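You operate a simulated robot arm through the tools that you are given. There is no shell and no other tool. Be economical: measure what you need, move in short steps, check, and stop when the job is done.

Carry out the task below with a simulated two-armed robot. There is one attempt and no reset: what you move stays moved.

TASK
Push the large printer drawer shut. Take the foam pad from the bench top before the label rolls and leave it on top of the toner cartridge there. Pick up the orange manual with one hand, pass it to the other hand and put it on the lower shelf of the grey trolley. Take the teal bag labelled "black" and put it on the free end of the kit table. Stack the small carton labelled "cores" from the top of the kit cart on top of the small carton that says "caps". Put the black rubber block on top of the blue panel. The order is free.

It is judged by the outcome, as a careful person would: the job done as asked, and still so three seconds after it is handed in. It fails if anything else is knocked over, pushed out of place, dropped, spilled or broken. Lids that push on must go on centred and level and be pressed home; caps that screw on are set level and turned clockwise until they are tight.

THE ROBOT
Two 7-joint arms with two-finger parallel grippers on one trunk, on a base that drives. Base frame: it is fixed to the floor where the robot stands at the start and does not move with it; the origin is under the middle of the robot, x ahead of it, y to its left, z up. Units: m, degrees, N and s.
The left shoulder is at the start at [-0.091, 0.119, 0.828], the right one opposite. With the tool pointing down near the work surface each hand reaches from about 0.1 to 0.56 m from the robot's upright axis, wherever it stands, measured 20 degrees to its own side. Places, roughly: black rubber block (6x6x3 cm) [-2.5, 3.7, 0.9]; blue panel (20x10x3 cm) [-2.8, 3.8, 0.9]; foam pad (12x8x2 cm) [0.7, -0.5, 0.9]; free end of the kit table [-4.3, 4.7, 0.9]; large printer drawer [0.4, 0, 0.1]; lower shelf of the grey trolley [-0.9, -4.9, 0.4]; orange manual [0.75, -0.5, 0.5]; small carton [-2.75, 3.75, 1]; teal bag [-2.75, 3.5, 1]; toner cartridge [0.75, -1, 1]. Payload 3.43 kg a hand.
The tool frame of a hand sits at the grasp point between the pads (the TCP): z along the fingers, y along the line on which they close. The tips reach 0.03 m beyond it. Largest opening 0.094 m; finger width 0.028, thickness 0.01; the body of the gripper, 0.05 by 0.096 m, starts 0.055 m behind the TCP.
Orientation is that of the tool frame in the base frame, as [roll, pitch, yaw] about the fixed x, y, z axes, in that order (R = Rz(yaw) Ry(pitch) Rx(roll)). With the fingers straight down and closing along the base's y, the tool's x points along the base's -x, its y along +y and its z along -z.

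THE INTERFACE
- The arms move only by the tool drive_tool. It takes "left_deltas", "right_deltas" or both (then of equal length, played together; a hand with none holds still); each is text: rows parted by semicolons, each of 7 numbers parted by spaces: the shift along the tool's x, y, z in m, then the turn, a rotation vector about the tool's x, y, z in degrees, then the gripper command, from -1 (shut) to 1 (fully open), values between in proportion. In form: dx dy dz rx ry rz jaw; .... A call has 1 to 12 rows; each row shifts and turns the commanded pose from where the row before left it, along the tool's axes as they then stand. Each row takes 0.2 s and may step no farther than 0.05 m and 8.6 degrees from the row before; otherwise, or with a gripper value out of range, the whole call is refused. A pose out of reach is approached as far as the arm can. The call stops where the force on the tool passes 40 N (or 10 N more than at its start, if that is more) or the arm is blocked; 0.2 s more then pass. Each finger travels about 0.153 m/s and halts on what it meets, pressing with about 34 N; the grip force reading is that of the motor and also rises with nothing between the fingers. The clock runs only during rows and for 0.2 s after the last one: add rows that do not move to give the fingers time. It gives the time, the measured TCP pose, the force on the tool (base axes), the opening and the grip force at its end, in the units of the frame above (readings bear some noise), with the torque about the TCP (base axes, N m) and any sound that the robot's microphone picked up.
- Cameras (640 x 400 px; columns grow to the right, rows downward): "scene" is now at [0.0239, -0.0273, 1.5326]; the picture's right is [-0.38, -0.92, 0.00], its down [-0.73, 0.30, -0.61] and it looks along [0.56, -0.23, -0.79] (base axes); focal length 250 px, centre (320, 200). "left" rides on the left gripper at [0.076, -0.014, -0.102] in its tool frame; the picture's right is [0.18, 0.98, 0.00], its down [-0.75, 0.14, -0.64] and it looks along [-0.63, 0.12, 0.77] (tool axes); focal length 243 px, centre (320, 200). "right" rides on the right gripper at [0.076, 0.014, -0.102] in its tool frame; the picture's right is [-0.18, 0.98, 0.00], its down [-0.75, -0.14, -0.64] and it looks along [-0.63, -0.12, 0.77] (tool axes); focal length 243 px, centre (320, 200). There is no depth. A picture from a camera that has moved, and an enlarged one, comes with that camera's place and axes in the base frame and with its lens.
- snapshot(camera): a new picture of that camera. The clock stands still meanwhile.
- lift_body(by): slides the trunk up (or, below 0, down) by that many m; the arms and the scene camera ride with it, the base frame stays. It gives what a move gives, with no picture.
- base_move(legs): drives the robot by 1 to 6 legs, each [ahead, left, turn to the left] in m, m and degrees, along the robot's own axes; the way and the turn of a leg run together, so that a leg with both is an arc; at most 1.5 m and 180 degrees a leg. The arms and the cameras ride along, it lands a little off, and it stops where it bumps. It gives what a move gives.
- pan_tilt(pan, tilt): turns the head with the scene camera to pan (to the left, within 143 degrees either way) and tilt (down, from -29 to 69), counted from straight ahead of the robot. It gives what a move gives.
- inspect(camera, box): a new picture of the part [left, top, right, bottom] of that camera's present view, enlarged. The clock stands still meanwhile.
- close_job(): hands the job in; it is judged then, once.

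Go step by step. Nothing tells you exact positions but the pictures and the camera data: compare them with the known pose of the tool, close in by small moves and look again before you grip or let go. The budget is 186 turns and 154 pictures, counting those below and the enlarged ones. Unless the task says otherwise, let go and move clear before handing in.

The tools are called after ">>>" as name(argument=value, ...) on one line, values as JSON. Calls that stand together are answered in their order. drive_tool: Moves the arms, as the interface text tells. Its arguments: {"type":"object","properties":{"left_deltas":{"type":"string"},"right_deltas":{"type":"string"}},"required":[]} The other tools are called the same way: lift_body (by) slides the trunk up or down; base_move (legs) drives the base; pan_tilt (pan, tilt) turns the head that bears the scene camera; snapshot (camera) takes a picture; inspect (camera, box) takes an enlarged picture of a part of a camera's view; close_job () hands the job in.

At the start:

```text
t: 0.0
left_tcp_pos: [0.2978, 0.0066, 1.1588]
left_tcp_rot: [-179.9, -0.1, -180.0]
left_force: [-0.4, -0.2, 0.3]
left_moment: [-0.05, 0.05, 0.01]
left_finger_gap: 0.0939
left_grip_force: 0.0
right_tcp_pos: [0.3015, -0.3068, 1.2037]
right_tcp_rot: [-179.9, -0.1, -179.9]
right_force: [-0.3, -0.8, -0.2]
right_moment: [0.0, -0.02, 0.0]
right_finger_gap: 0.0939
right_grip_force: 0.0
trunk travel left (down, up): [-0.253, 0.082]
robot x, y, heading: [0.0012, -0.0011, -0.2]
head pan, tilt: [-22.5, 52.6]
```

scene: 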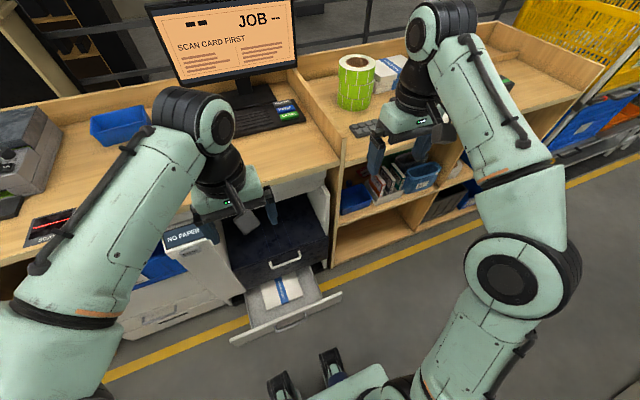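
right: 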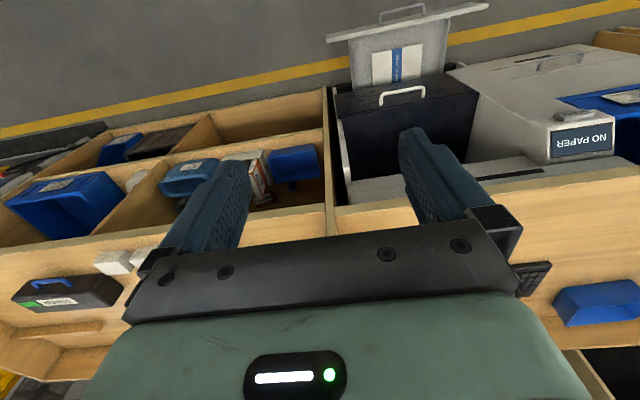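
left: 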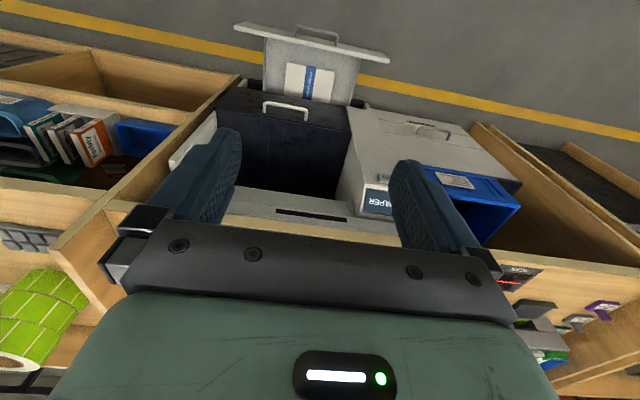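

I see the bench ahead with an open printer drawer low down, and the label rolls to the right. I look at both more closely first.

>>> inspect(camera="scene", box=[180, 160, 400, 360])

>>> inspect(camera="scene", box=[320, 30, 560, 240])

```text
2.00 times, centred on (290, 260) of scene
camera zoom: at [0.0239, -0.0273, 1.5326], right [-0.38, -0.92, 0.0], down [-0.73, 0.3, -0.61], along [0.56, -0.23, -0.79], focal length 500 px, centre (380, 80)
```

zoom: 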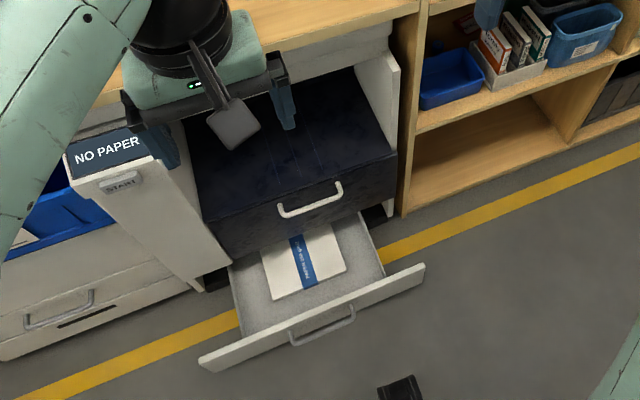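

```text
1.90 times, centred on (440, 135) of scene
camera zoom: at [0.0239, -0.0273, 1.5326], right [-0.38, -0.92, 0.0], down [-0.73, 0.3, -0.61], along [0.56, -0.23, -0.79], focal length 476 px, centre (91, 324)
```

zoom: 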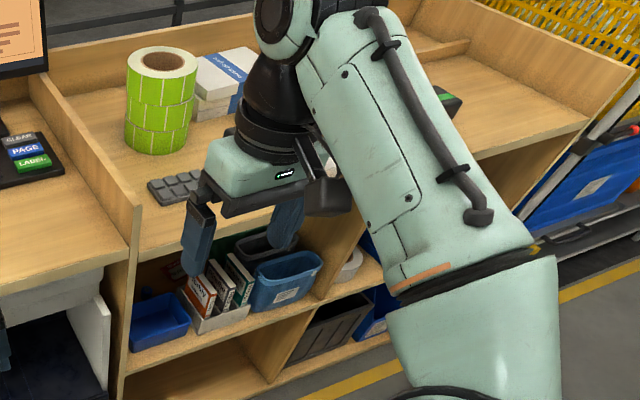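

The large printer's lower grey drawer stands open with its front near x≈0.37. I lower the trunk so the left hand can push it from the front.

>>> lift_body(by=-0.25)

>>> pan_tilt(pan=0, tilt=50)

>>> snapshot(camera="scene")

```text
t: 2.6
left_tcp_pos: [0.2978, 0.0073, 0.908]
left_tcp_rot: [180.0, 0.0, 180.0]
left_force: [0.2, -0.3, 0.1]
left_moment: [-0.02, -0.03, 0.01]
left_finger_gap: 0.0941
left_grip_force: 0.0
right_tcp_pos: [0.3012, -0.3049, 0.9541]
right_tcp_rot: [-179.9, 0.0, -180.0]
right_force: [0.1, 0.3, -0.6]
right_moment: [0.01, 0.0, 0.01]
right_finger_gap: 0.0943
right_grip_force: 0.0
trunk travel left (down, up): [-0.003, 0.332]
robot x, y, heading: [0.0009, -0.0007, -0.1]
head pan, tilt: [-22.5, 52.6]
```

```text
t: 3.4
left_tcp_pos: [0.2981, 0.007, 0.908]
left_tcp_rot: [-179.9, 0.0, -179.9]
left_force: [-1.0, -0.2, 0.4]
left_moment: [-0.03, 0.03, -0.03]
left_finger_gap: 0.0939
left_grip_force: 0.1
right_tcp_pos: [0.3014, -0.3053, 0.9552]
right_tcp_rot: [-180.0, 0.0, -179.9]
right_force: [-0.9, -0.3, 0.2]
right_moment: [-0.04, 0.03, -0.01]
right_finger_gap: 0.094
right_grip_force: 0.1
trunk travel left (down, up): [-0.003, 0.332]
robot x, y, heading: [0.0027, -0.0038, -0.1]
head pan, tilt: [0.0, 50.0]
```

```text
148 pictures are left
camera scene: at [0.0809, 0.0011, 1.2843], right [0.0, -1.0, 0.0], down [-0.77, 0.0, -0.64], along [0.64, 0.0, -0.77], focal length 250 px, centre (320, 200)
```

scene: 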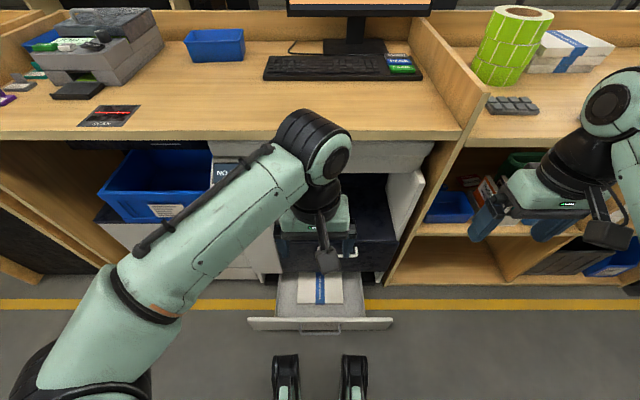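

The foam pad is the grey grid piece near (0.74,-0.54). I lower the left hand in front of the drawer with jaws closed.

>>> drive_tool(left_deltas="0.04 0 0.03 0 0 0 -1;0.04 0 0.03 0 0 0 -1;0 0 0.05 0 0 0 -1;0 0 0.05 0 0 0 -1;0 0 0.05 0 0 0 -1;0 0 0.05 0 0 0 -1;0 0 0.05 0 0 0 -1;0 0 0.05 0 0 0 -1;0 0 0.05 0 0 0 -1;0 0 0.05 0 0 0 -1;0 0 0.03 0 0 0 -1;0 0 0 0 0 0 -1")

>>> snapshot(camera="left")

>>> snapshot(camera="scene")

```text
t: 6.0
left_tcp_pos: [0.2181, 0.0068, 0.418]
left_tcp_rot: [180.0, 0.0, 179.9]
left_force: [-0.2, -0.1, -0.5]
left_moment: [-0.01, -0.01, 0.01]
left_finger_gap: 0.0001
left_grip_force: 32.8
right_tcp_pos: [0.3024, -0.3052, 0.9557]
right_tcp_rot: [-180.0, 0.0, -180.0]
right_force: [0.6, -0.4, 0.5]
right_moment: [-0.02, -0.02, 0.0]
right_finger_gap: 0.094
right_grip_force: 0.0
trunk travel left (down, up): [-0.003, 0.332]
robot x, y, heading: [0.0005, -0.0006, -0.2]
head pan, tilt: [0.0, 50.0]
```

```text
147 pictures are left
camera left: at [0.1408, -0.0073, 0.521], right [-0.18, 0.98, 0.0], down [0.75, 0.14, 0.64], along [0.63, 0.12, -0.77], focal length 243 px, centre (320, 200)
```

left: 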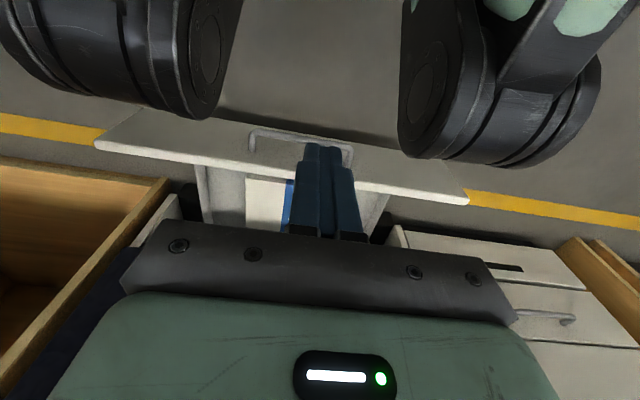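

```text
146 pictures are left
camera scene: at [0.0809, 0.0012, 1.2843], right [0.0, -1.0, 0.0], down [-0.77, 0.0, -0.64], along [0.64, 0.0, -0.77], focal length 250 px, centre (320, 200)
```

scene: 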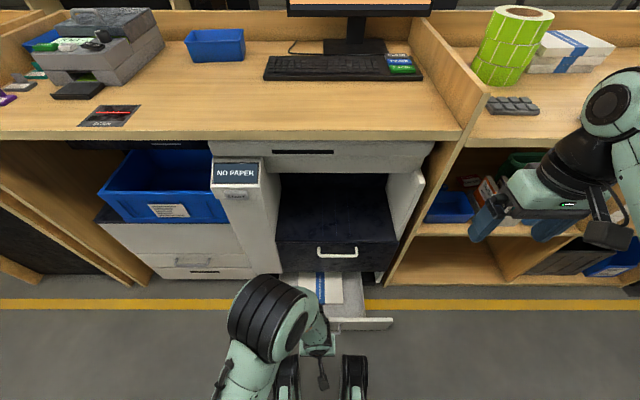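

The drawer front spans about z 0.02–0.2 at x≈0.36, centred at y≈0. I tilt the fingers forward and bring the tips in front of it above the handle.

>>> drive_tool(left_deltas="0 0 0 0 -7.5 0 -1;0 0 0 0 -7.5 0 -1;0 0 0 0 -7.5 0 -1;0 0 0 0 -7.5 0 -1;0 0 0 0 -7.5 0 -1;0 0 0 0 -7.5 0 -1;0.024 0 0.04 0 0 0 -1;0.024 0 0.04 0 0 0 -1;0.024 0 0.04 0 0 0 -1;0.024 0 0.04 0 0 0 -1;0.024 0 0.04 0 0 0 -1;0 0 0 0 0 0 -1")

>>> snapshot(camera="left")

```text
t: 7.5
left_tcp_pos: [0.2353, -0.0014, 0.4336]
left_tcp_rot: [-168.0, 41.8, -163.8]
left_force: [-0.3, -0.5, -0.6]
left_moment: [-0.04, 0.03, -0.03]
left_finger_gap: 0.0
left_grip_force: 33.5
right_tcp_pos: [0.3007, -0.3079, 0.9551]
right_tcp_rot: [-179.9, 0.2, 179.7]
right_force: [-0.2, 0.5, -0.9]
right_moment: [-0.05, 0.0, 0.01]
right_finger_gap: 0.0941
right_grip_force: 0.0
trunk travel left (down, up): [-0.003, 0.332]
robot x, y, heading: [0.0004, 0.0032, 0.1]
head pan, tilt: [0.0, 50.0]
stopped in row 7 (left hand): the arm was blocked; the commanded pose is now the measured one
```

```text
145 pictures are left
camera left: at [0.1106, -0.0295, 0.4603], right [-0.27, 0.92, -0.28], down [0.08, 0.31, 0.95], along [0.96, 0.23, -0.16], focal length 243 px, centre (320, 200)
```

left: 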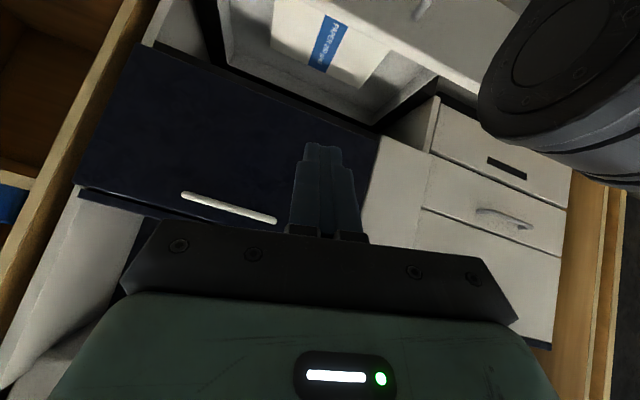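

The arm was blocked while tilting so close to the body. I back the base up a bit, straighten the hand to a 30° tilt, and move it farther ahead.

>>> base_move(legs=[[-0.2, 0, 0]])

>>> drive_tool(left_deltas="0 0 0 -0.8 4.4 4 -1;0 0 0 -0.8 4.4 4 -1;0 0 0 -0.8 4.4 4 -1;-0.043 0 0.02 0 0 0 -1;-0.043 0 0.02 0 0 0 -1;-0.043 0 0.02 0 0 0 -1;0 0 0 0 0 0 -1")

>>> snapshot(camera="scene")

```text
t: 9.1
left_tcp_pos: [0.0354, -0.0021, 0.4336]
left_tcp_rot: [-167.9, 41.9, -163.8]
left_force: [0.2, 0.1, -0.5]
left_moment: [0.01, 0.05, -0.02]
left_finger_gap: 0.0002
left_grip_force: 33.1
right_tcp_pos: [0.1019, -0.3073, 0.9546]
right_tcp_rot: [180.0, 0.3, 179.7]
right_force: [-0.5, 0.4, 0.8]
right_moment: [-0.01, -0.01, -0.02]
right_finger_gap: 0.094
right_grip_force: 0.1
trunk travel left (down, up): [-0.003, 0.332]
robot x, y, heading: [-0.1959, 0.0059, -0.1]
head pan, tilt: [0.0, 50.0]
```

```text
t: 10.7
left_tcp_pos: [0.1796, -0.0027, 0.4453]
left_tcp_rot: [179.9, 29.8, 179.8]
left_force: [-0.8, -0.7, -0.5]
left_moment: [0.03, 0.05, 0.02]
left_finger_gap: 0.0
left_grip_force: 32.8
right_tcp_pos: [0.1013, -0.3074, 0.9553]
right_tcp_rot: [-180.0, 0.3, 179.8]
right_force: [-0.9, 0.2, -0.3]
right_moment: [-0.04, 0.05, 0.02]
right_finger_gap: 0.0942
right_grip_force: 0.1
trunk travel left (down, up): [-0.003, 0.332]
robot x, y, heading: [-0.2004, -0.0026, 0.4]
head pan, tilt: [0.0, 50.0]
```

```text
144 pictures are left
camera scene: at [-0.1179, 0.0012, 1.2843], right [0.0, -1.0, 0.0], down [-0.77, 0.0, -0.64], along [0.64, 0.0, -0.77], focal length 250 px, centre (320, 200)
```

scene: 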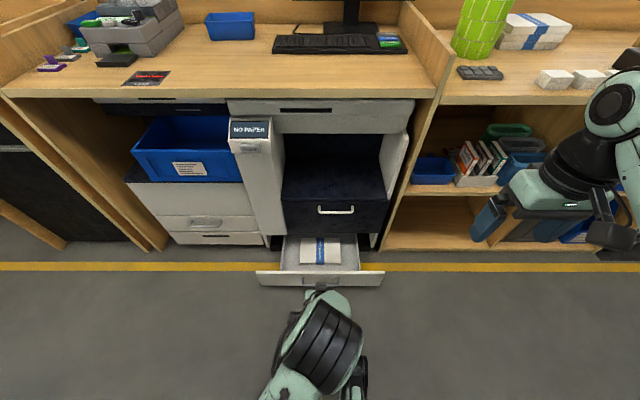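

The hand is now at a 30° forward tilt. I lower it until the tips are at about z=0.165, in front of the drawer.

>>> drive_tool(left_deltas="0.0165 0 0.0386 0 0 0 -1;0.0165 0 0.0386 0 0 0 -1;0.0165 0 0.0386 0 0 0 -1;0.0165 0 0.0386 0 0 0 -1;0.0165 0 0.0386 0 0 0 -1;0.0165 0 0.0386 0 0 0 -1;0 0 0 0 0 0 -1")

>>> snapshot(camera="left")

>>> snapshot(camera="scene")

```text
t: 12.3
left_tcp_pos: [0.2075, -0.0007, 0.1939]
left_tcp_rot: [179.9, 29.9, 179.7]
left_force: [-0.3, -0.7, -0.5]
left_moment: [0.02, 0.01, -0.02]
left_finger_gap: 0.0002
left_grip_force: 32.6
right_tcp_pos: [0.1009, -0.3067, 0.9541]
right_tcp_rot: [-179.9, 0.2, 179.8]
right_force: [-0.5, -0.2, -0.5]
right_moment: [0.03, -0.02, 0.04]
right_finger_gap: 0.0941
right_grip_force: 0.1
trunk travel left (down, up): [-0.003, 0.332]
robot x, y, heading: [-0.198, 0.0023, 0.3]
head pan, tilt: [0.0, 50.0]
```

```text
143 pictures are left
camera left: at [0.0889, -0.0155, 0.2452], right [-0.16, 0.98, -0.09], down [0.33, 0.14, 0.93], along [0.93, 0.12, -0.35], focal length 243 px, centre (320, 200)
```

left: 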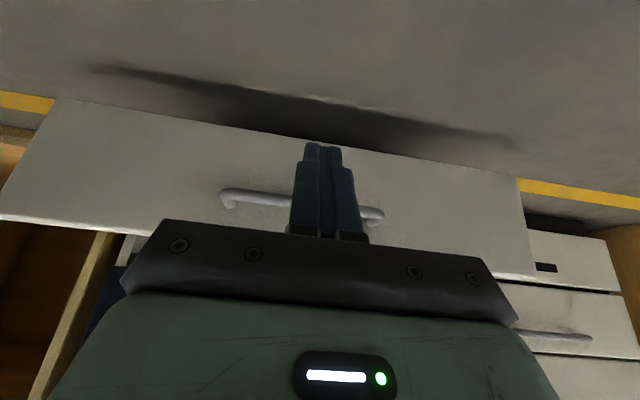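

```text
142 pictures are left
camera scene: at [-0.1178, 0.0012, 1.2843], right [0.0, -1.0, 0.0], down [-0.77, 0.0, -0.64], along [0.64, 0.0, -0.77], focal length 250 px, centre (320, 200)
```

scene: 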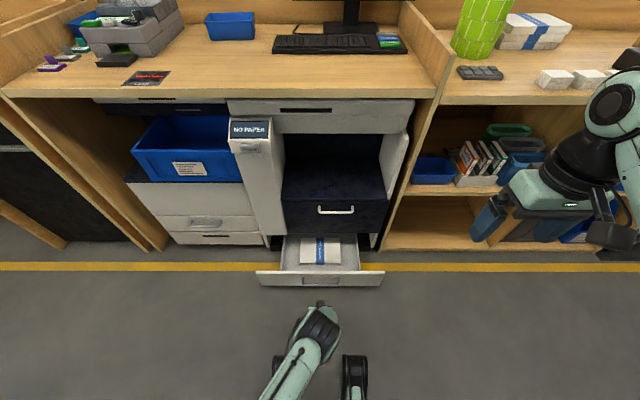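

The front spans z 0.06–0.20 with its handle at about 0.135, so I push just above the handle. I drive the base 0.1 m ahead, then push with the arm.

>>> base_move(legs=[[0.1, 0, 0]])

>>> drive_tool(left_deltas="-0.004 0 -0.007 0 0 0 -1;-0.0173 0 0.01 0 0 0 -1;-0.0173 0 0.01 0 0 0 -1;-0.0173 0 0.01 0 0 0 -1;-0.0173 0 0.01 0 0 0 -1;-0.0173 0 0.01 0 0 0 -1;-0.0173 0 0.01 0 0 0 -1;-0.0173 0 0.01 0 0 0 -1;-0.0173 0 0.01 0 0 0 -1;-0.0173 0 0.01 0 0 0 -1;-0.0173 0 0.01 0 0 0 -1;-0.0173 0 0.01 0 0 0 -1")

>>> snapshot(camera="left")

```text
t: 13.4
left_tcp_pos: [0.306, -0.0004, 0.1946]
left_tcp_rot: [179.9, 29.7, 179.8]
left_force: [0.1, 0.2, 0.0]
left_moment: [0.01, 0.01, 0.03]
left_finger_gap: 0.0001
left_grip_force: 33.0
right_tcp_pos: [0.2013, -0.3058, 0.9553]
right_tcp_rot: [179.9, 0.2, 179.8]
right_force: [0.4, -0.3, -0.3]
right_moment: [0.0, -0.01, 0.01]
right_finger_gap: 0.0939
right_grip_force: 0.0
trunk travel left (down, up): [-0.003, 0.332]
robot x, y, heading: [-0.0974, 0.0001, 0.0]
head pan, tilt: [0.0, 50.0]
```

```text
t: 16.0
left_tcp_pos: [0.4254, -0.0012, 0.202]
left_tcp_rot: [179.9, 29.9, 179.8]
left_force: [-0.1, 0.7, -0.3]
left_moment: [0.02, 0.03, 0.02]
left_finger_gap: 0.0
left_grip_force: 33.0
left hand out of reach, approached as far as the arm can: row 8, 9, 10, 11, 12
right_tcp_pos: [0.201, -0.306, 0.9555]
right_tcp_rot: [-180.0, 0.1, 179.7]
right_force: [0.5, -0.3, -0.8]
right_moment: [0.04, 0.0, -0.01]
right_finger_gap: 0.0939
right_grip_force: 0.0
trunk travel left (down, up): [-0.003, 0.332]
robot x, y, heading: [-0.0992, 0.0006, -0.1]
head pan, tilt: [0.0, 50.0]
```

```text
141 pictures are left
camera left: at [0.3079, -0.0152, 0.2528], right [-0.16, 0.98, -0.09], down [0.33, 0.14, 0.93], along [0.93, 0.12, -0.35], focal length 243 px, centre (320, 200)
```

left: 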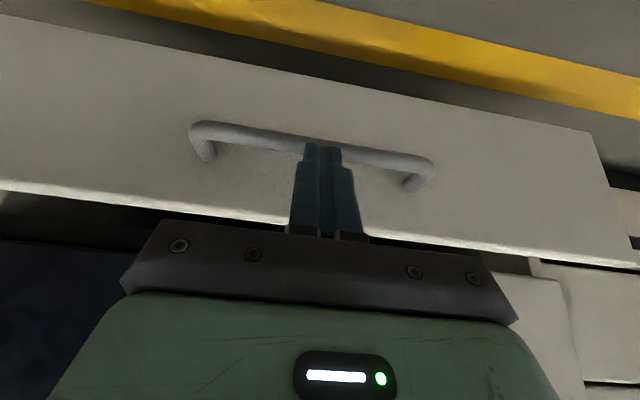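

The arm is at its reach limit with no force now. I check the drawer from the scene camera.

>>> snapshot(camera="scene")

```text
140 pictures are left
camera scene: at [-0.0188, 0.0015, 1.2843], right [0.0, -1.0, 0.0], down [-0.77, 0.0, -0.64], along [0.64, 0.0, -0.77], focal length 250 px, centre (320, 200)
```

scene: 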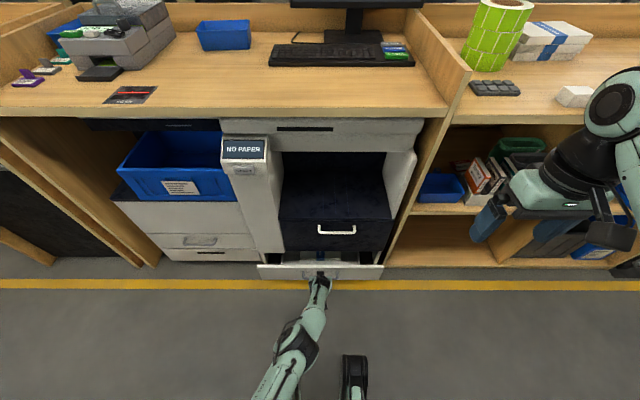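

The drawer is moving in; I keep pushing by driving the base forward gently.

>>> base_move(legs=[[0.07, 0, 0]])

>>> snapshot(camera="scene")

```text
t: 17.1
left_tcp_pos: [0.4945, -0.0009, 0.2002]
left_tcp_rot: [179.9, 29.8, 179.8]
left_force: [0.6, -0.4, -0.4]
left_moment: [0.01, 0.01, 0.0]
left_finger_gap: 0.0
left_grip_force: 32.9
right_tcp_pos: [0.2718, -0.3069, 0.9557]
right_tcp_rot: [179.9, 0.1, 179.8]
right_force: [-0.1, 0.0, 0.4]
right_moment: [-0.01, 0.01, 0.01]
right_finger_gap: 0.0939
right_grip_force: 0.0
trunk travel left (down, up): [-0.003, 0.332]
robot x, y, heading: [-0.0301, 0.0005, 0.3]
head pan, tilt: [0.0, 50.0]
```

```text
139 pictures are left
camera scene: at [0.0512, 0.0016, 1.2843], right [0.0, -1.0, 0.0], down [-0.77, 0.0, -0.64], along [0.64, 0.0, -0.77], focal length 250 px, centre (320, 200)
```

scene: 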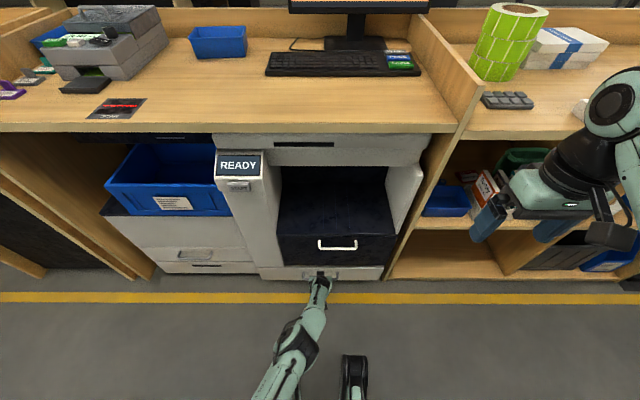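

The display now says READY; I push a little more to be sure it is home.

>>> base_move(legs=[[0.02, 0, 0]])

>>> inspect(camera="scene", box=[200, 120, 440, 290])

```text
t: 17.9
left_tcp_pos: [0.5055, -0.0016, 0.2019]
left_tcp_rot: [179.5, 28.9, 179.8]
left_force: [-9.4, 2.2, 12.7]
left_moment: [0.02, 0.31, -0.03]
left_finger_gap: 0.0
left_grip_force: 33.2
right_tcp_pos: [0.2831, -0.3073, 0.9552]
right_tcp_rot: [-179.9, 0.1, 179.8]
right_force: [-0.7, 0.4, 0.0]
right_moment: [0.02, 0.03, 0.0]
right_finger_gap: 0.094
right_grip_force: 0.0
trunk travel left (down, up): [-0.003, 0.332]
robot x, y, heading: [-0.0137, 0.0018, 0.0]
head pan, tilt: [0.0, 50.0]
stopped in leg 1: the force on the tool passed its limit at 132 N (the readings are from after the stop); the commanded pose is now the measured one
```

```text
2.35 times, centred on (320, 205) of scene
camera zoom: at [0.063, 0.0019, 1.2844], right [0.0, -1.0, 0.0], down [-0.77, 0.0, -0.64], along [0.64, 0.0, -0.77], focal length 588 px, centre (320, 188)
```

zoom: 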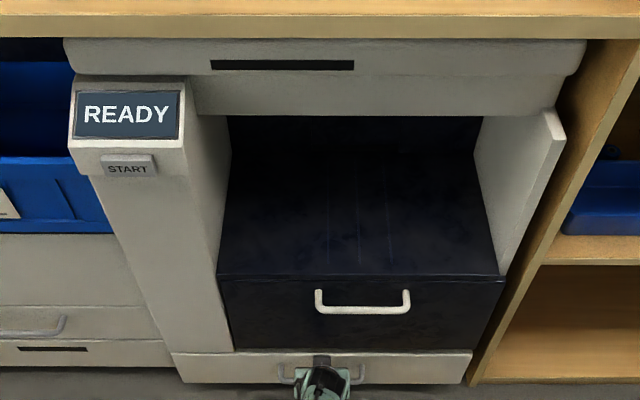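

The drawer is flush and READY. I back away, raise the left hand to a clear pose, raise the trunk, and look right toward the shelf bay.

>>> base_move(legs=[[-0.3, 0, 0]])

>>> drive_tool(left_deltas="0.02 0 -0.04 0 0 0 1;0 0 -0.05 0 0 0 1;0 0 -0.05 0 0 0 1;0 0 -0.05 0 0 0 1;0 0 -0.05 0 0 0 1;0 0 -0.05 0 7.5 0 1;0 0 -0.04 0 7.5 0 1;0 0 -0.04 0 7.5 0 1;0 0 -0.05 0 7.5 0 1;0 0 -0.05 0 0 0 1;0 0 -0.05 0 0 0 1;0 0 -0.05 0 0 0 1")

>>> lift_body(by=0.25)

>>> pan_tilt(pan=-30, tilt=35)

>>> snapshot(camera="scene")

```text
t: 19.6
left_tcp_pos: [0.2995, -0.0025, 0.2015]
left_tcp_rot: [179.6, 28.9, 179.7]
left_force: [0.5, 0.9, 0.4]
left_moment: [-0.01, 0.01, -0.02]
left_finger_gap: 0.0002
left_grip_force: 32.9
right_tcp_pos: [0.0749, -0.3079, 0.9573]
right_tcp_rot: [-179.9, 0.6, 179.6]
right_force: [0.4, 0.8, 0.9]
right_moment: [-0.02, -0.01, 0.04]
right_finger_gap: 0.094
right_grip_force: 0.1
trunk travel left (down, up): [-0.003, 0.332]
robot x, y, heading: [-0.2212, -0.0031, 0.2]
head pan, tilt: [0.0, 50.0]
stopped in leg 1: the robot was blocked; the commanded pose is now the measured one
```

```text
t: 22.2
left_tcp_pos: [0.1152, -0.0046, 0.7204]
left_tcp_rot: [179.6, -1.0, 179.9]
left_force: [0.1, -0.8, 1.4]
left_moment: [0.01, -0.05, -0.02]
left_finger_gap: 0.0941
left_grip_force: 0.2
right_tcp_pos: [0.0753, -0.3083, 0.9585]
right_tcp_rot: [-179.9, 0.5, 179.5]
right_force: [-0.4, -0.4, 0.1]
right_moment: [0.0, -0.01, -0.02]
right_finger_gap: 0.0938
right_grip_force: 0.1
trunk travel left (down, up): [-0.003, 0.332]
robot x, y, heading: [-0.2218, -0.0026, 0.1]
head pan, tilt: [0.0, 50.0]
```

```text
t: 24.8
left_tcp_pos: [0.1141, -0.0057, 0.971]
left_tcp_rot: [179.7, -1.0, 179.9]
left_force: [1.0, 0.4, 0.8]
left_moment: [0.01, 0.0, -0.02]
left_finger_gap: 0.094
left_grip_force: 0.0
right_tcp_pos: [0.0748, -0.3076, 1.2085]
right_tcp_rot: [-180.0, 0.5, 179.7]
right_force: [0.2, -0.5, 0.9]
right_moment: [-0.02, -0.02, 0.04]
right_finger_gap: 0.0942
right_grip_force: 0.0
trunk travel left (down, up): [-0.253, 0.082]
robot x, y, heading: [-0.2218, 0.003, 0.0]
head pan, tilt: [0.0, 50.0]
```

```text
t: 25.7
left_tcp_pos: [0.1143, -0.0062, 0.9701]
left_tcp_rot: [179.7, -1.0, 179.8]
left_force: [-0.3, -0.2, -0.1]
left_moment: [-0.02, 0.03, 0.0]
left_finger_gap: 0.0941
left_grip_force: 0.0
right_tcp_pos: [0.0762, -0.3075, 1.2086]
right_tcp_rot: [-179.9, 0.6, 179.7]
right_force: [0.5, -0.1, 0.6]
right_moment: [0.0, 0.0, 0.01]
right_finger_gap: 0.0938
right_grip_force: 0.0
trunk travel left (down, up): [-0.253, 0.082]
robot x, y, heading: [-0.2231, -0.005, 0.2]
head pan, tilt: [-30.0, 35.0]
```

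```text
137 pictures are left
camera scene: at [-0.1917, -0.0431, 1.5577], right [-0.5, -0.87, 0.0], down [-0.5, 0.29, -0.82], along [0.71, -0.41, -0.57], focal length 250 px, centre (320, 200)
```

scene: 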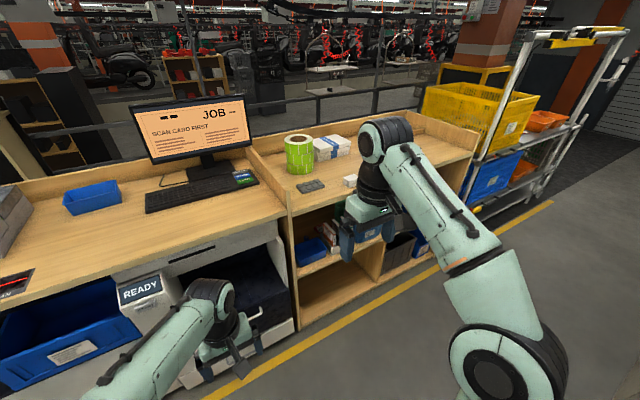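

The base was blocked going back at x≈-0.22, so something is behind me. I look behind on both sides.

>>> pan_tilt(pan=143, tilt=35)

>>> snapshot(camera="scene")

>>> pan_tilt(pan=-143, tilt=35)

>>> snapshot(camera="scene")

```text
t: 28.4
left_tcp_pos: [0.1152, -0.0049, 0.9696]
left_tcp_rot: [179.7, -1.0, 179.9]
left_force: [0.5, -0.2, 0.1]
left_moment: [-0.01, -0.02, -0.02]
left_finger_gap: 0.094
left_grip_force: 0.1
right_tcp_pos: [0.0756, -0.308, 1.2075]
right_tcp_rot: [-179.9, 0.5, 179.6]
right_force: [-1.5, 0.4, -0.4]
right_moment: [-0.01, -0.04, 0.0]
right_finger_gap: 0.0938
right_grip_force: 0.0
trunk travel left (down, up): [-0.253, 0.082]
robot x, y, heading: [-0.2211, 0.0012, 0.0]
head pan, tilt: [143.0, 35.0]
```

```text
136 pictures are left
camera scene: at [-0.3385, 0.0535, 1.5577], right [0.6, 0.8, 0.0], down [0.46, -0.34, -0.82], along [-0.66, 0.49, -0.57], focal length 250 px, centre (320, 200)
```

scene: 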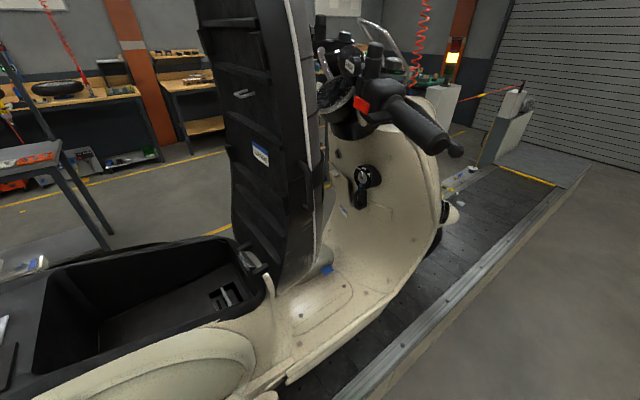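

```text
t: 32.3
left_tcp_pos: [0.1144, -0.0057, 0.9711]
left_tcp_rot: [179.7, -1.1, 179.8]
left_force: [0.2, -0.4, 0.8]
left_moment: [-0.03, -0.03, -0.03]
left_finger_gap: 0.094
left_grip_force: 0.0
right_tcp_pos: [0.076, -0.308, 1.2083]
right_tcp_rot: [-179.9, 0.5, 179.6]
right_force: [0.5, 0.5, -0.1]
right_moment: [-0.03, -0.04, 0.04]
right_finger_gap: 0.094
right_grip_force: 0.1
trunk travel left (down, up): [-0.253, 0.082]
robot x, y, heading: [-0.2246, -0.0001, 0.1]
head pan, tilt: [-143.0, 35.0]
```

```text
135 pictures are left
camera scene: at [-0.3383, -0.0526, 1.5577], right [-0.6, 0.8, 0.0], down [0.46, 0.35, -0.82], along [-0.65, -0.49, -0.57], focal length 250 px, centre (320, 200)
```

scene: 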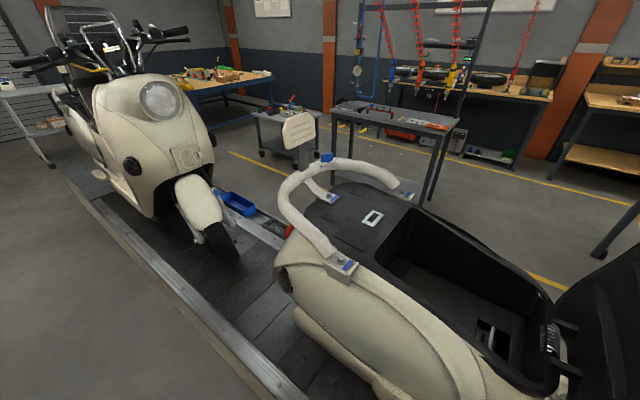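

A scooter line lies right behind, so I must not back past x≈-0.2. Now I shift right in front of the shelf bay and look.

>>> base_move(legs=[[0.05, 0, 0], [0, -0.36, 0], [0.17, 0, 0]])

>>> pan_tilt(pan=-5, tilt=45)

>>> snapshot(camera="scene")

>>> snapshot(camera="right")

```text
t: 37.6
left_tcp_pos: [0.3344, -0.3621, 0.9706]
left_tcp_rot: [179.7, -1.1, -180.0]
left_force: [0.3, 0.5, -0.2]
left_moment: [0.04, 0.0, 0.01]
left_finger_gap: 0.0941
left_grip_force: 0.1
right_tcp_pos: [0.2976, -0.664, 1.2068]
right_tcp_rot: [-180.0, 0.5, 179.7]
right_force: [0.2, 0.4, 0.5]
right_moment: [0.01, 0.03, -0.01]
right_finger_gap: 0.0941
right_grip_force: 0.0
trunk travel left (down, up): [-0.253, 0.082]
robot x, y, heading: [-0.0003, -0.3565, 0.3]
head pan, tilt: [-143.0, 35.0]
```

```text
t: 39.8
left_tcp_pos: [0.3353, -0.3609, 0.9712]
left_tcp_rot: [179.7, -0.9, 180.0]
left_force: [0.6, 0.1, -0.3]
left_moment: [0.0, 0.03, 0.02]
left_finger_gap: 0.094
left_grip_force: 0.0
right_tcp_pos: [0.2962, -0.6635, 1.2075]
right_tcp_rot: [-179.9, 0.6, 179.6]
right_force: [-0.4, 0.3, 0.1]
right_moment: [-0.03, -0.01, -0.02]
right_finger_gap: 0.0943
right_grip_force: 0.0
trunk travel left (down, up): [-0.253, 0.082]
robot x, y, heading: [-0.0016, -0.359, 0.2]
head pan, tilt: [-5.0, 45.0]
```

```text
134 pictures are left
camera scene: at [0.0329, -0.3627, 1.5429], right [-0.08, -1.0, 0.0], down [-0.7, 0.06, -0.71], along [0.7, -0.06, -0.71], focal length 250 px, centre (320, 200)
```

scene: 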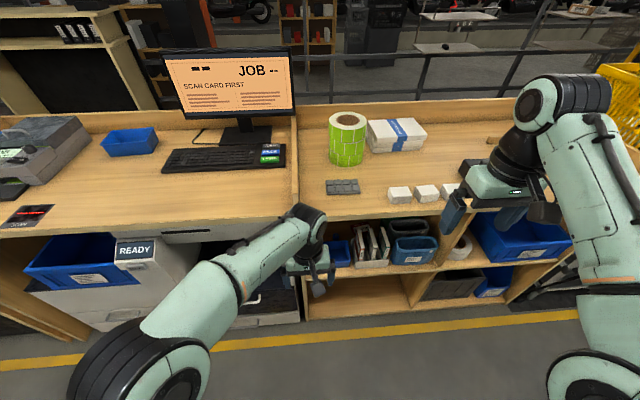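

```text
133 pictures are left
camera right: at [0.2197, -0.6488, 1.3093], right [0.19, 0.98, 0.0], down [0.75, -0.14, 0.65], along [0.64, -0.12, -0.76], focal length 243 px, centre (320, 200)
```

right: 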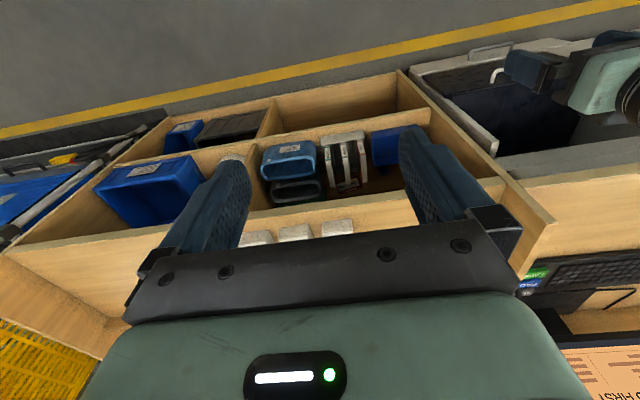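

The pad's 12 cm side runs along y, so I'll grip it across its 8 cm depth. I enlarge the pad and look at the toner area.

>>> inspect(camera="scene", box=[280, 100, 480, 225])

>>> pan_tilt(pan=-60, tilt=35)

>>> snapshot(camera="scene")

```text
3.20 times, centred on (380, 162) of scene
camera zoom: at [0.0329, -0.3627, 1.5429], right [-0.08, -1.0, 0.0], down [-0.7, 0.06, -0.71], along [0.7, -0.06, -0.71], focal length 800 px, centre (128, 320)
```

zoom: 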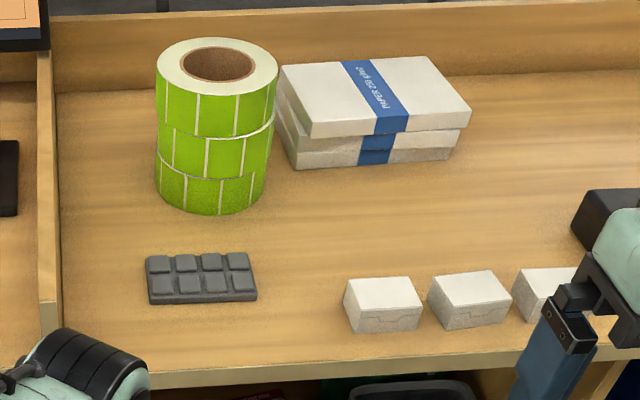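

```text
t: 41.0
left_tcp_pos: [0.3347, -0.3616, 0.9704]
left_tcp_rot: [179.7, -1.0, 180.0]
left_force: [0.0, -0.1, -0.3]
left_moment: [-0.01, 0.01, -0.03]
left_finger_gap: 0.0941
left_grip_force: 0.1
right_tcp_pos: [0.2971, -0.6646, 1.2072]
right_tcp_rot: [-179.8, 0.6, 179.7]
right_force: [-0.3, -0.1, 0.4]
right_moment: [0.01, -0.02, 0.03]
right_finger_gap: 0.0938
right_grip_force: 0.0
trunk travel left (down, up): [-0.253, 0.082]
robot x, y, heading: [0.0024, -0.3561, 0.1]
head pan, tilt: [-60.0, 35.0]
```

```text
131 pictures are left
camera scene: at [-0.0037, -0.4319, 1.5577], right [-0.86, -0.5, 0.0], down [-0.29, 0.5, -0.82], along [0.41, -0.71, -0.57], focal length 250 px, centre (320, 200)
```

scene: 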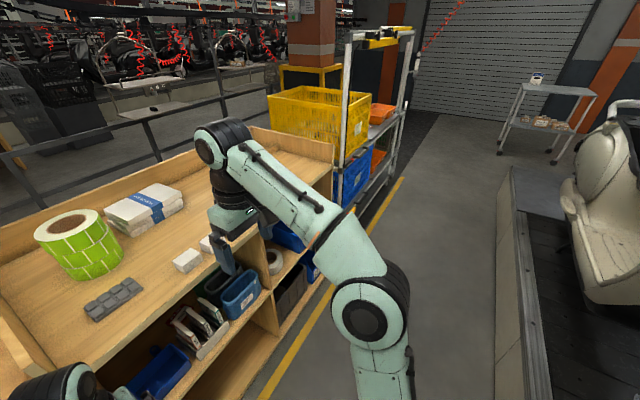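

The pad centre is near (0.72,-0.507) and lies about square. I raise the left hand, drive 0.22 m ahead, and turn the right hand 90° so it closes along x.

>>> drive_tool(left_deltas="0 0 -0.03 0 0 0 1;0 0 -0.03 0 0 0 1;0 0 -0.03 0 0 0 1;0 0 -0.03 0 0 0 1;0 0 0 0 0 0 1;0 0 0 0 0 0 1;0 0 0 0 0 0 1;0 0 0 0 0 0 1;0 0 0 0 0 0 1;0 0 0 0 0 0 1;0 0 0 0 0 0 1", right_deltas="0 0 0 0 0 8.2 1;0 0 0 0 0 8.2 1;0 0 0 0 0 8.2 1;0 0 0 0 0 8.2 1;0 0 0 0 0 8.2 1;0 0 0 0 0 8.2 1;0 0 0 0 0 8.2 1;0 0 0 0 0 8.2 1;0 0 0 0 0 8.2 1;0 0 0 0 0 8.2 1;0 0 0 0 0 8.0 1")

>>> base_move(legs=[[0.22, 0, 0]])

>>> pan_tilt(pan=-10, tilt=50)

>>> snapshot(camera="scene")

>>> snapshot(camera="right")

```text
t: 43.4
left_tcp_pos: [0.3367, -0.3613, 1.0908]
left_tcp_rot: [179.7, -1.1, 180.0]
left_force: [0.4, -0.2, -0.4]
left_moment: [0.0, 0.01, 0.0]
left_finger_gap: 0.0941
left_grip_force: 0.1
right_tcp_pos: [0.2966, -0.6641, 1.2088]
right_tcp_rot: [179.3, 0.1, 89.6]
right_force: [-0.2, -0.7, -0.4]
right_moment: [0.02, 0.02, 0.01]
right_finger_gap: 0.0942
right_grip_force: 0.0
trunk travel left (down, up): [-0.253, 0.082]
robot x, y, heading: [-0.0029, -0.3592, 0.2]
head pan, tilt: [-60.0, 35.0]
```

```text
t: 45.1
left_tcp_pos: [0.5543, -0.3613, 1.0909]
left_tcp_rot: [179.7, -1.0, -179.9]
left_force: [-0.2, -0.2, 0.2]
left_moment: [-0.02, 0.03, 0.01]
left_finger_gap: 0.0943
left_grip_force: 0.1
right_tcp_pos: [0.5123, -0.6632, 1.2085]
right_tcp_rot: [179.4, 0.3, 89.8]
right_force: [0.2, 0.4, 0.0]
right_moment: [-0.01, -0.01, 0.03]
right_finger_gap: 0.0941
right_grip_force: 0.0
trunk travel left (down, up): [-0.253, 0.082]
robot x, y, heading: [0.2101, -0.3546, 0.2]
head pan, tilt: [-60.0, 35.0]
```

```text
t: 46.3
left_tcp_pos: [0.5526, -0.362, 1.0916]
left_tcp_rot: [179.7, -1.0, -179.9]
left_force: [-0.2, 0.0, 0.0]
left_moment: [0.01, 0.01, 0.03]
left_finger_gap: 0.0941
left_grip_force: 0.0
right_tcp_pos: [0.5126, -0.663, 1.2076]
right_tcp_rot: [179.4, 0.1, 89.8]
right_force: [-0.9, -0.5, 0.1]
right_moment: [0.0, -0.03, 0.04]
right_finger_gap: 0.094
right_grip_force: 0.0
trunk travel left (down, up): [-0.253, 0.082]
robot x, y, heading: [0.2117, -0.3529, 0.1]
head pan, tilt: [-10.0, 50.0]
```

```text
130 pictures are left
camera scene: at [0.2436, -0.368, 1.536], right [-0.17, -0.99, 0.0], down [-0.75, 0.13, -0.64], along [0.63, -0.11, -0.77], focal length 250 px, centre (320, 200)
```

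scene: 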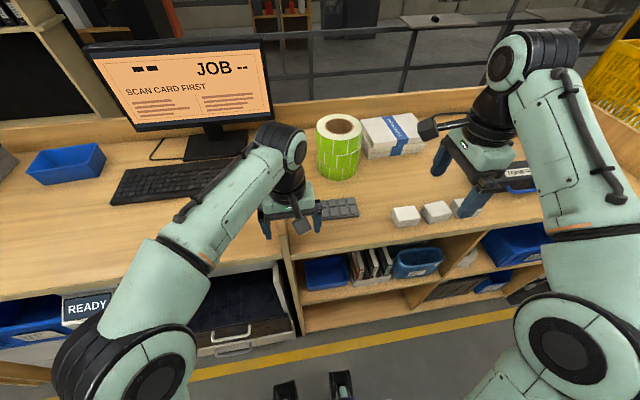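

```text
129 pictures are left
camera right: at [0.5266, -0.5861, 1.3102], right [0.98, -0.19, 0.01], down [-0.15, -0.75, 0.64], along [-0.11, -0.63, -0.77], focal length 243 px, centre (320, 200)
```

right: 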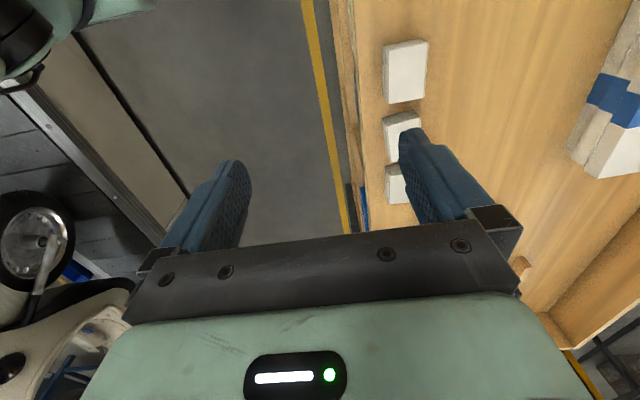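

I move the left hand aside and bring the right hand over the pad at z≈1.06.

>>> drive_tool(left_deltas="0.02 0.025 0 0 0 0 1;0.02 0.025 0 0 0 0 1;0.02 0.025 0 0 0 0 1;0.02 0.025 0 0 0 0 1;0.02 0.025 0 0 0 0 1;0.02 0.025 0 0 0 0 1;0 0.025 0 0 0 0 1;0 0 0 0 0 0 1", right_deltas="0.0224 0.03 0.0214 0 0 0 1;0.0224 0.03 0.0214 0 0 0 1;0.0224 0.03 0.0214 0 0 0 1;0.0224 0.03 0.0214 0 0 0 1;0.0224 0.03 0.0214 0 0 0 1;0.0224 0.03 0.0214 0 0 0 1;0.0224 0.03 0.0214 0 0 0 1;0 0 0 0 0 0 1")

>>> snapshot(camera="right")

>>> snapshot(camera="scene")

```text
t: 48.1
left_tcp_pos: [0.4339, -0.1864, 1.095]
left_tcp_rot: [179.6, -1.0, -180.0]
left_force: [0.9, -0.6, -0.6]
left_moment: [-0.01, -0.01, 0.0]
left_finger_gap: 0.0941
left_grip_force: 0.1
right_tcp_pos: [0.7066, -0.5067, 1.0458]
right_tcp_rot: [179.4, 0.1, 89.7]
right_force: [0.5, -0.3, -0.2]
right_moment: [0.04, 0.03, 0.0]
right_finger_gap: 0.094
right_grip_force: 0.0
right hand out of reach, approached as far as the arm can: row 6, 7
trunk travel left (down, up): [-0.253, 0.082]
robot x, y, heading: [0.2133, -0.3549, 0.2]
head pan, tilt: [-10.0, 50.0]
```

```text
128 pictures are left
camera right: at [0.7206, -0.4311, 1.149], right [0.98, -0.19, 0.01], down [-0.15, -0.75, 0.64], along [-0.11, -0.63, -0.77], focal length 243 px, centre (320, 200)
```

right: 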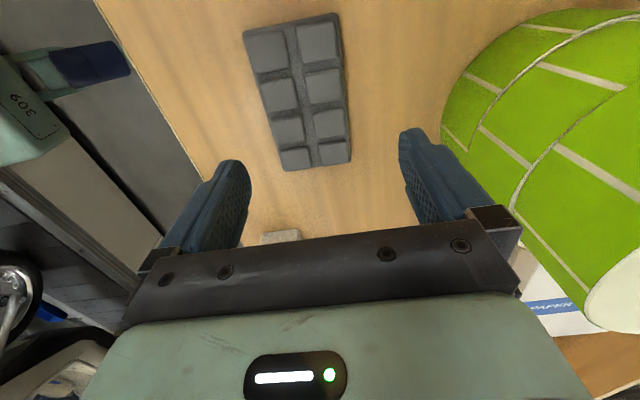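

```text
127 pictures are left
camera scene: at [0.2434, -0.3684, 1.536], right [-0.17, -0.99, 0.0], down [-0.75, 0.13, -0.64], along [0.63, -0.11, -0.77], focal length 250 px, centre (320, 200)
```

scene: 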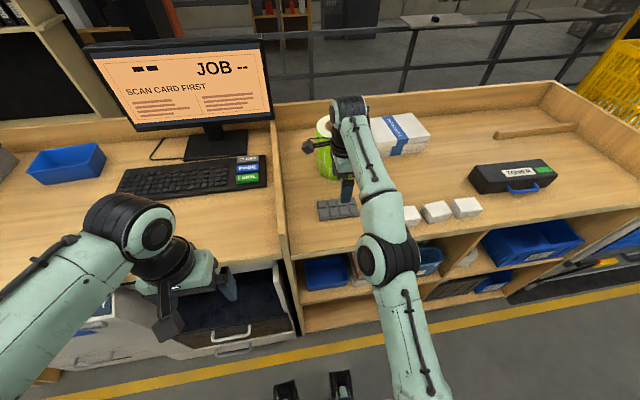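

The pad centre is at about (0.694,-0.508), so the hand is 1.2 cm too far ahead. I correct and descend partly.

>>> drive_tool(right_deltas="0 -0.012 0 0 0 0 1;0 0 0.03 0 0 0 1;0 0 0.03 0 0 0 1;0 0 0 0 0 0 1")

>>> snapshot(camera="right")

```text
t: 49.1
left_tcp_pos: [0.4339, -0.1874, 1.094]
left_tcp_rot: [179.7, -1.0, 179.9]
left_force: [0.2, 0.2, -0.8]
left_moment: [-0.01, 0.01, 0.0]
left_finger_gap: 0.0938
left_grip_force: 0.1
right_tcp_pos: [0.6945, -0.5069, 0.9871]
right_tcp_rot: [179.4, 0.0, 89.7]
right_force: [0.2, -0.3, 1.2]
right_moment: [0.03, -0.03, 0.01]
right_finger_gap: 0.0941
right_grip_force: 0.2
trunk travel left (down, up): [-0.253, 0.082]
robot x, y, heading: [0.2139, -0.3561, 0.1]
head pan, tilt: [-10.0, 50.0]
```

```text
126 pictures are left
camera right: at [0.7082, -0.4303, 1.0895], right [0.98, -0.19, 0.01], down [-0.15, -0.75, 0.64], along [-0.11, -0.63, -0.77], focal length 243 px, centre (320, 200)
```

right: 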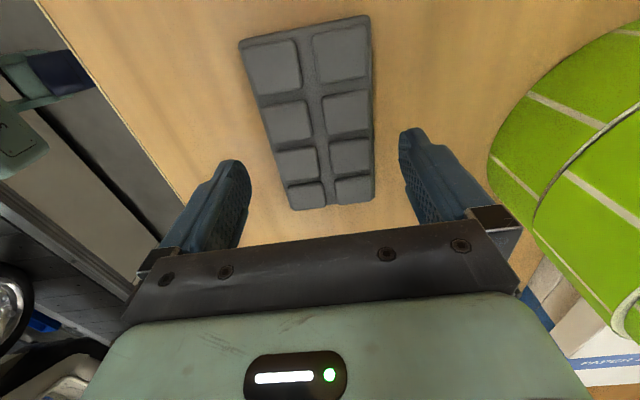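

Aligned in x to within 2 mm; I descend to just above the bench top.

>>> drive_tool(right_deltas="-0.003 0.001 0.03 0 0 0 1;0 0 0.012 0 0 0 1;0 0 0.006 0 0 0 1;0 0 0 0 0 0 1")

>>> snapshot(camera="right")

```text
t: 49.6
left_tcp_pos: [0.4332, -0.1879, 1.0945]
left_tcp_rot: [179.7, -1.0, -180.0]
left_force: [0.0, 0.6, 0.6]
left_moment: [0.0, 0.03, 0.01]
left_finger_gap: 0.0939
left_grip_force: 0.0
right_tcp_pos: [0.6951, -0.5096, 0.9614]
right_tcp_rot: [178.8, -0.2, 89.8]
right_force: [-8.9, 1.2, 12.2]
right_moment: [-0.04, 1.02, -0.09]
right_finger_gap: 0.0943
right_grip_force: 0.1
trunk travel left (down, up): [-0.253, 0.082]
robot x, y, heading: [0.2111, -0.3556, 0.2]
head pan, tilt: [-10.0, 50.0]
stopped in row 2 (right hand): the force on the tool passed its limit at 51 N (the readings are from after the stop); the commanded pose is now the measured one
```

```text
125 pictures are left
camera right: at [0.7081, -0.4337, 1.0635], right [0.98, -0.19, 0.02], down [-0.16, -0.76, 0.64], along [-0.11, -0.63, -0.77], focal length 243 px, centre (320, 200)
```

right: 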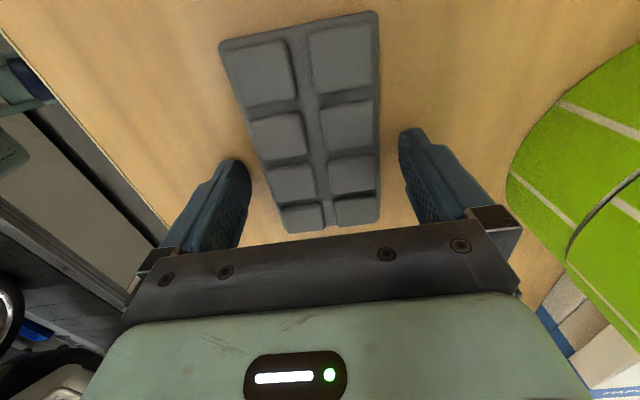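

The tips met the bench top at z≈0.93, and the pad sits between the fingers. I lift 2 mm and close on it.

>>> drive_tool(right_deltas="0 0 -0.003 0 0 0 1;0 0 0 0 0 0 0;0 0 0 0 0 0 -1;0 0 0 0 0 0 -1;0 0 0 0 0 0 -1;0 0 0 0 0 0 -1")

>>> snapshot(camera="right")

```text
t: 51.0
left_tcp_pos: [0.4341, -0.1888, 1.0941]
left_tcp_rot: [179.8, -1.0, -180.0]
left_force: [-0.5, 0.1, 0.1]
left_moment: [0.0, 0.01, -0.01]
left_finger_gap: 0.0939
left_grip_force: 0.1
right_tcp_pos: [0.697, -0.5104, 0.9644]
right_tcp_rot: [178.9, -0.2, 89.7]
right_force: [0.1, -0.1, 0.6]
right_moment: [-0.02, 0.03, -0.02]
right_finger_gap: 0.0679
right_grip_force: 33.9
trunk travel left (down, up): [-0.253, 0.082]
robot x, y, heading: [0.2121, -0.3552, 0.5]
head pan, tilt: [-10.0, 50.0]
```

```text
124 pictures are left
camera right: at [0.7094, -0.4342, 1.065], right [0.98, -0.19, 0.02], down [-0.16, -0.75, 0.64], along [-0.1, -0.63, -0.77], focal length 243 px, centre (320, 200)
```

right: 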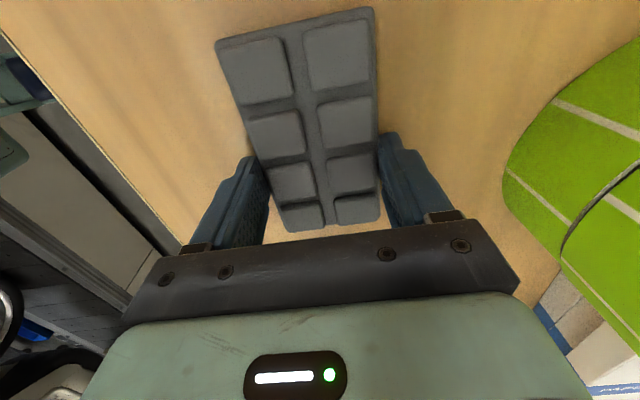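

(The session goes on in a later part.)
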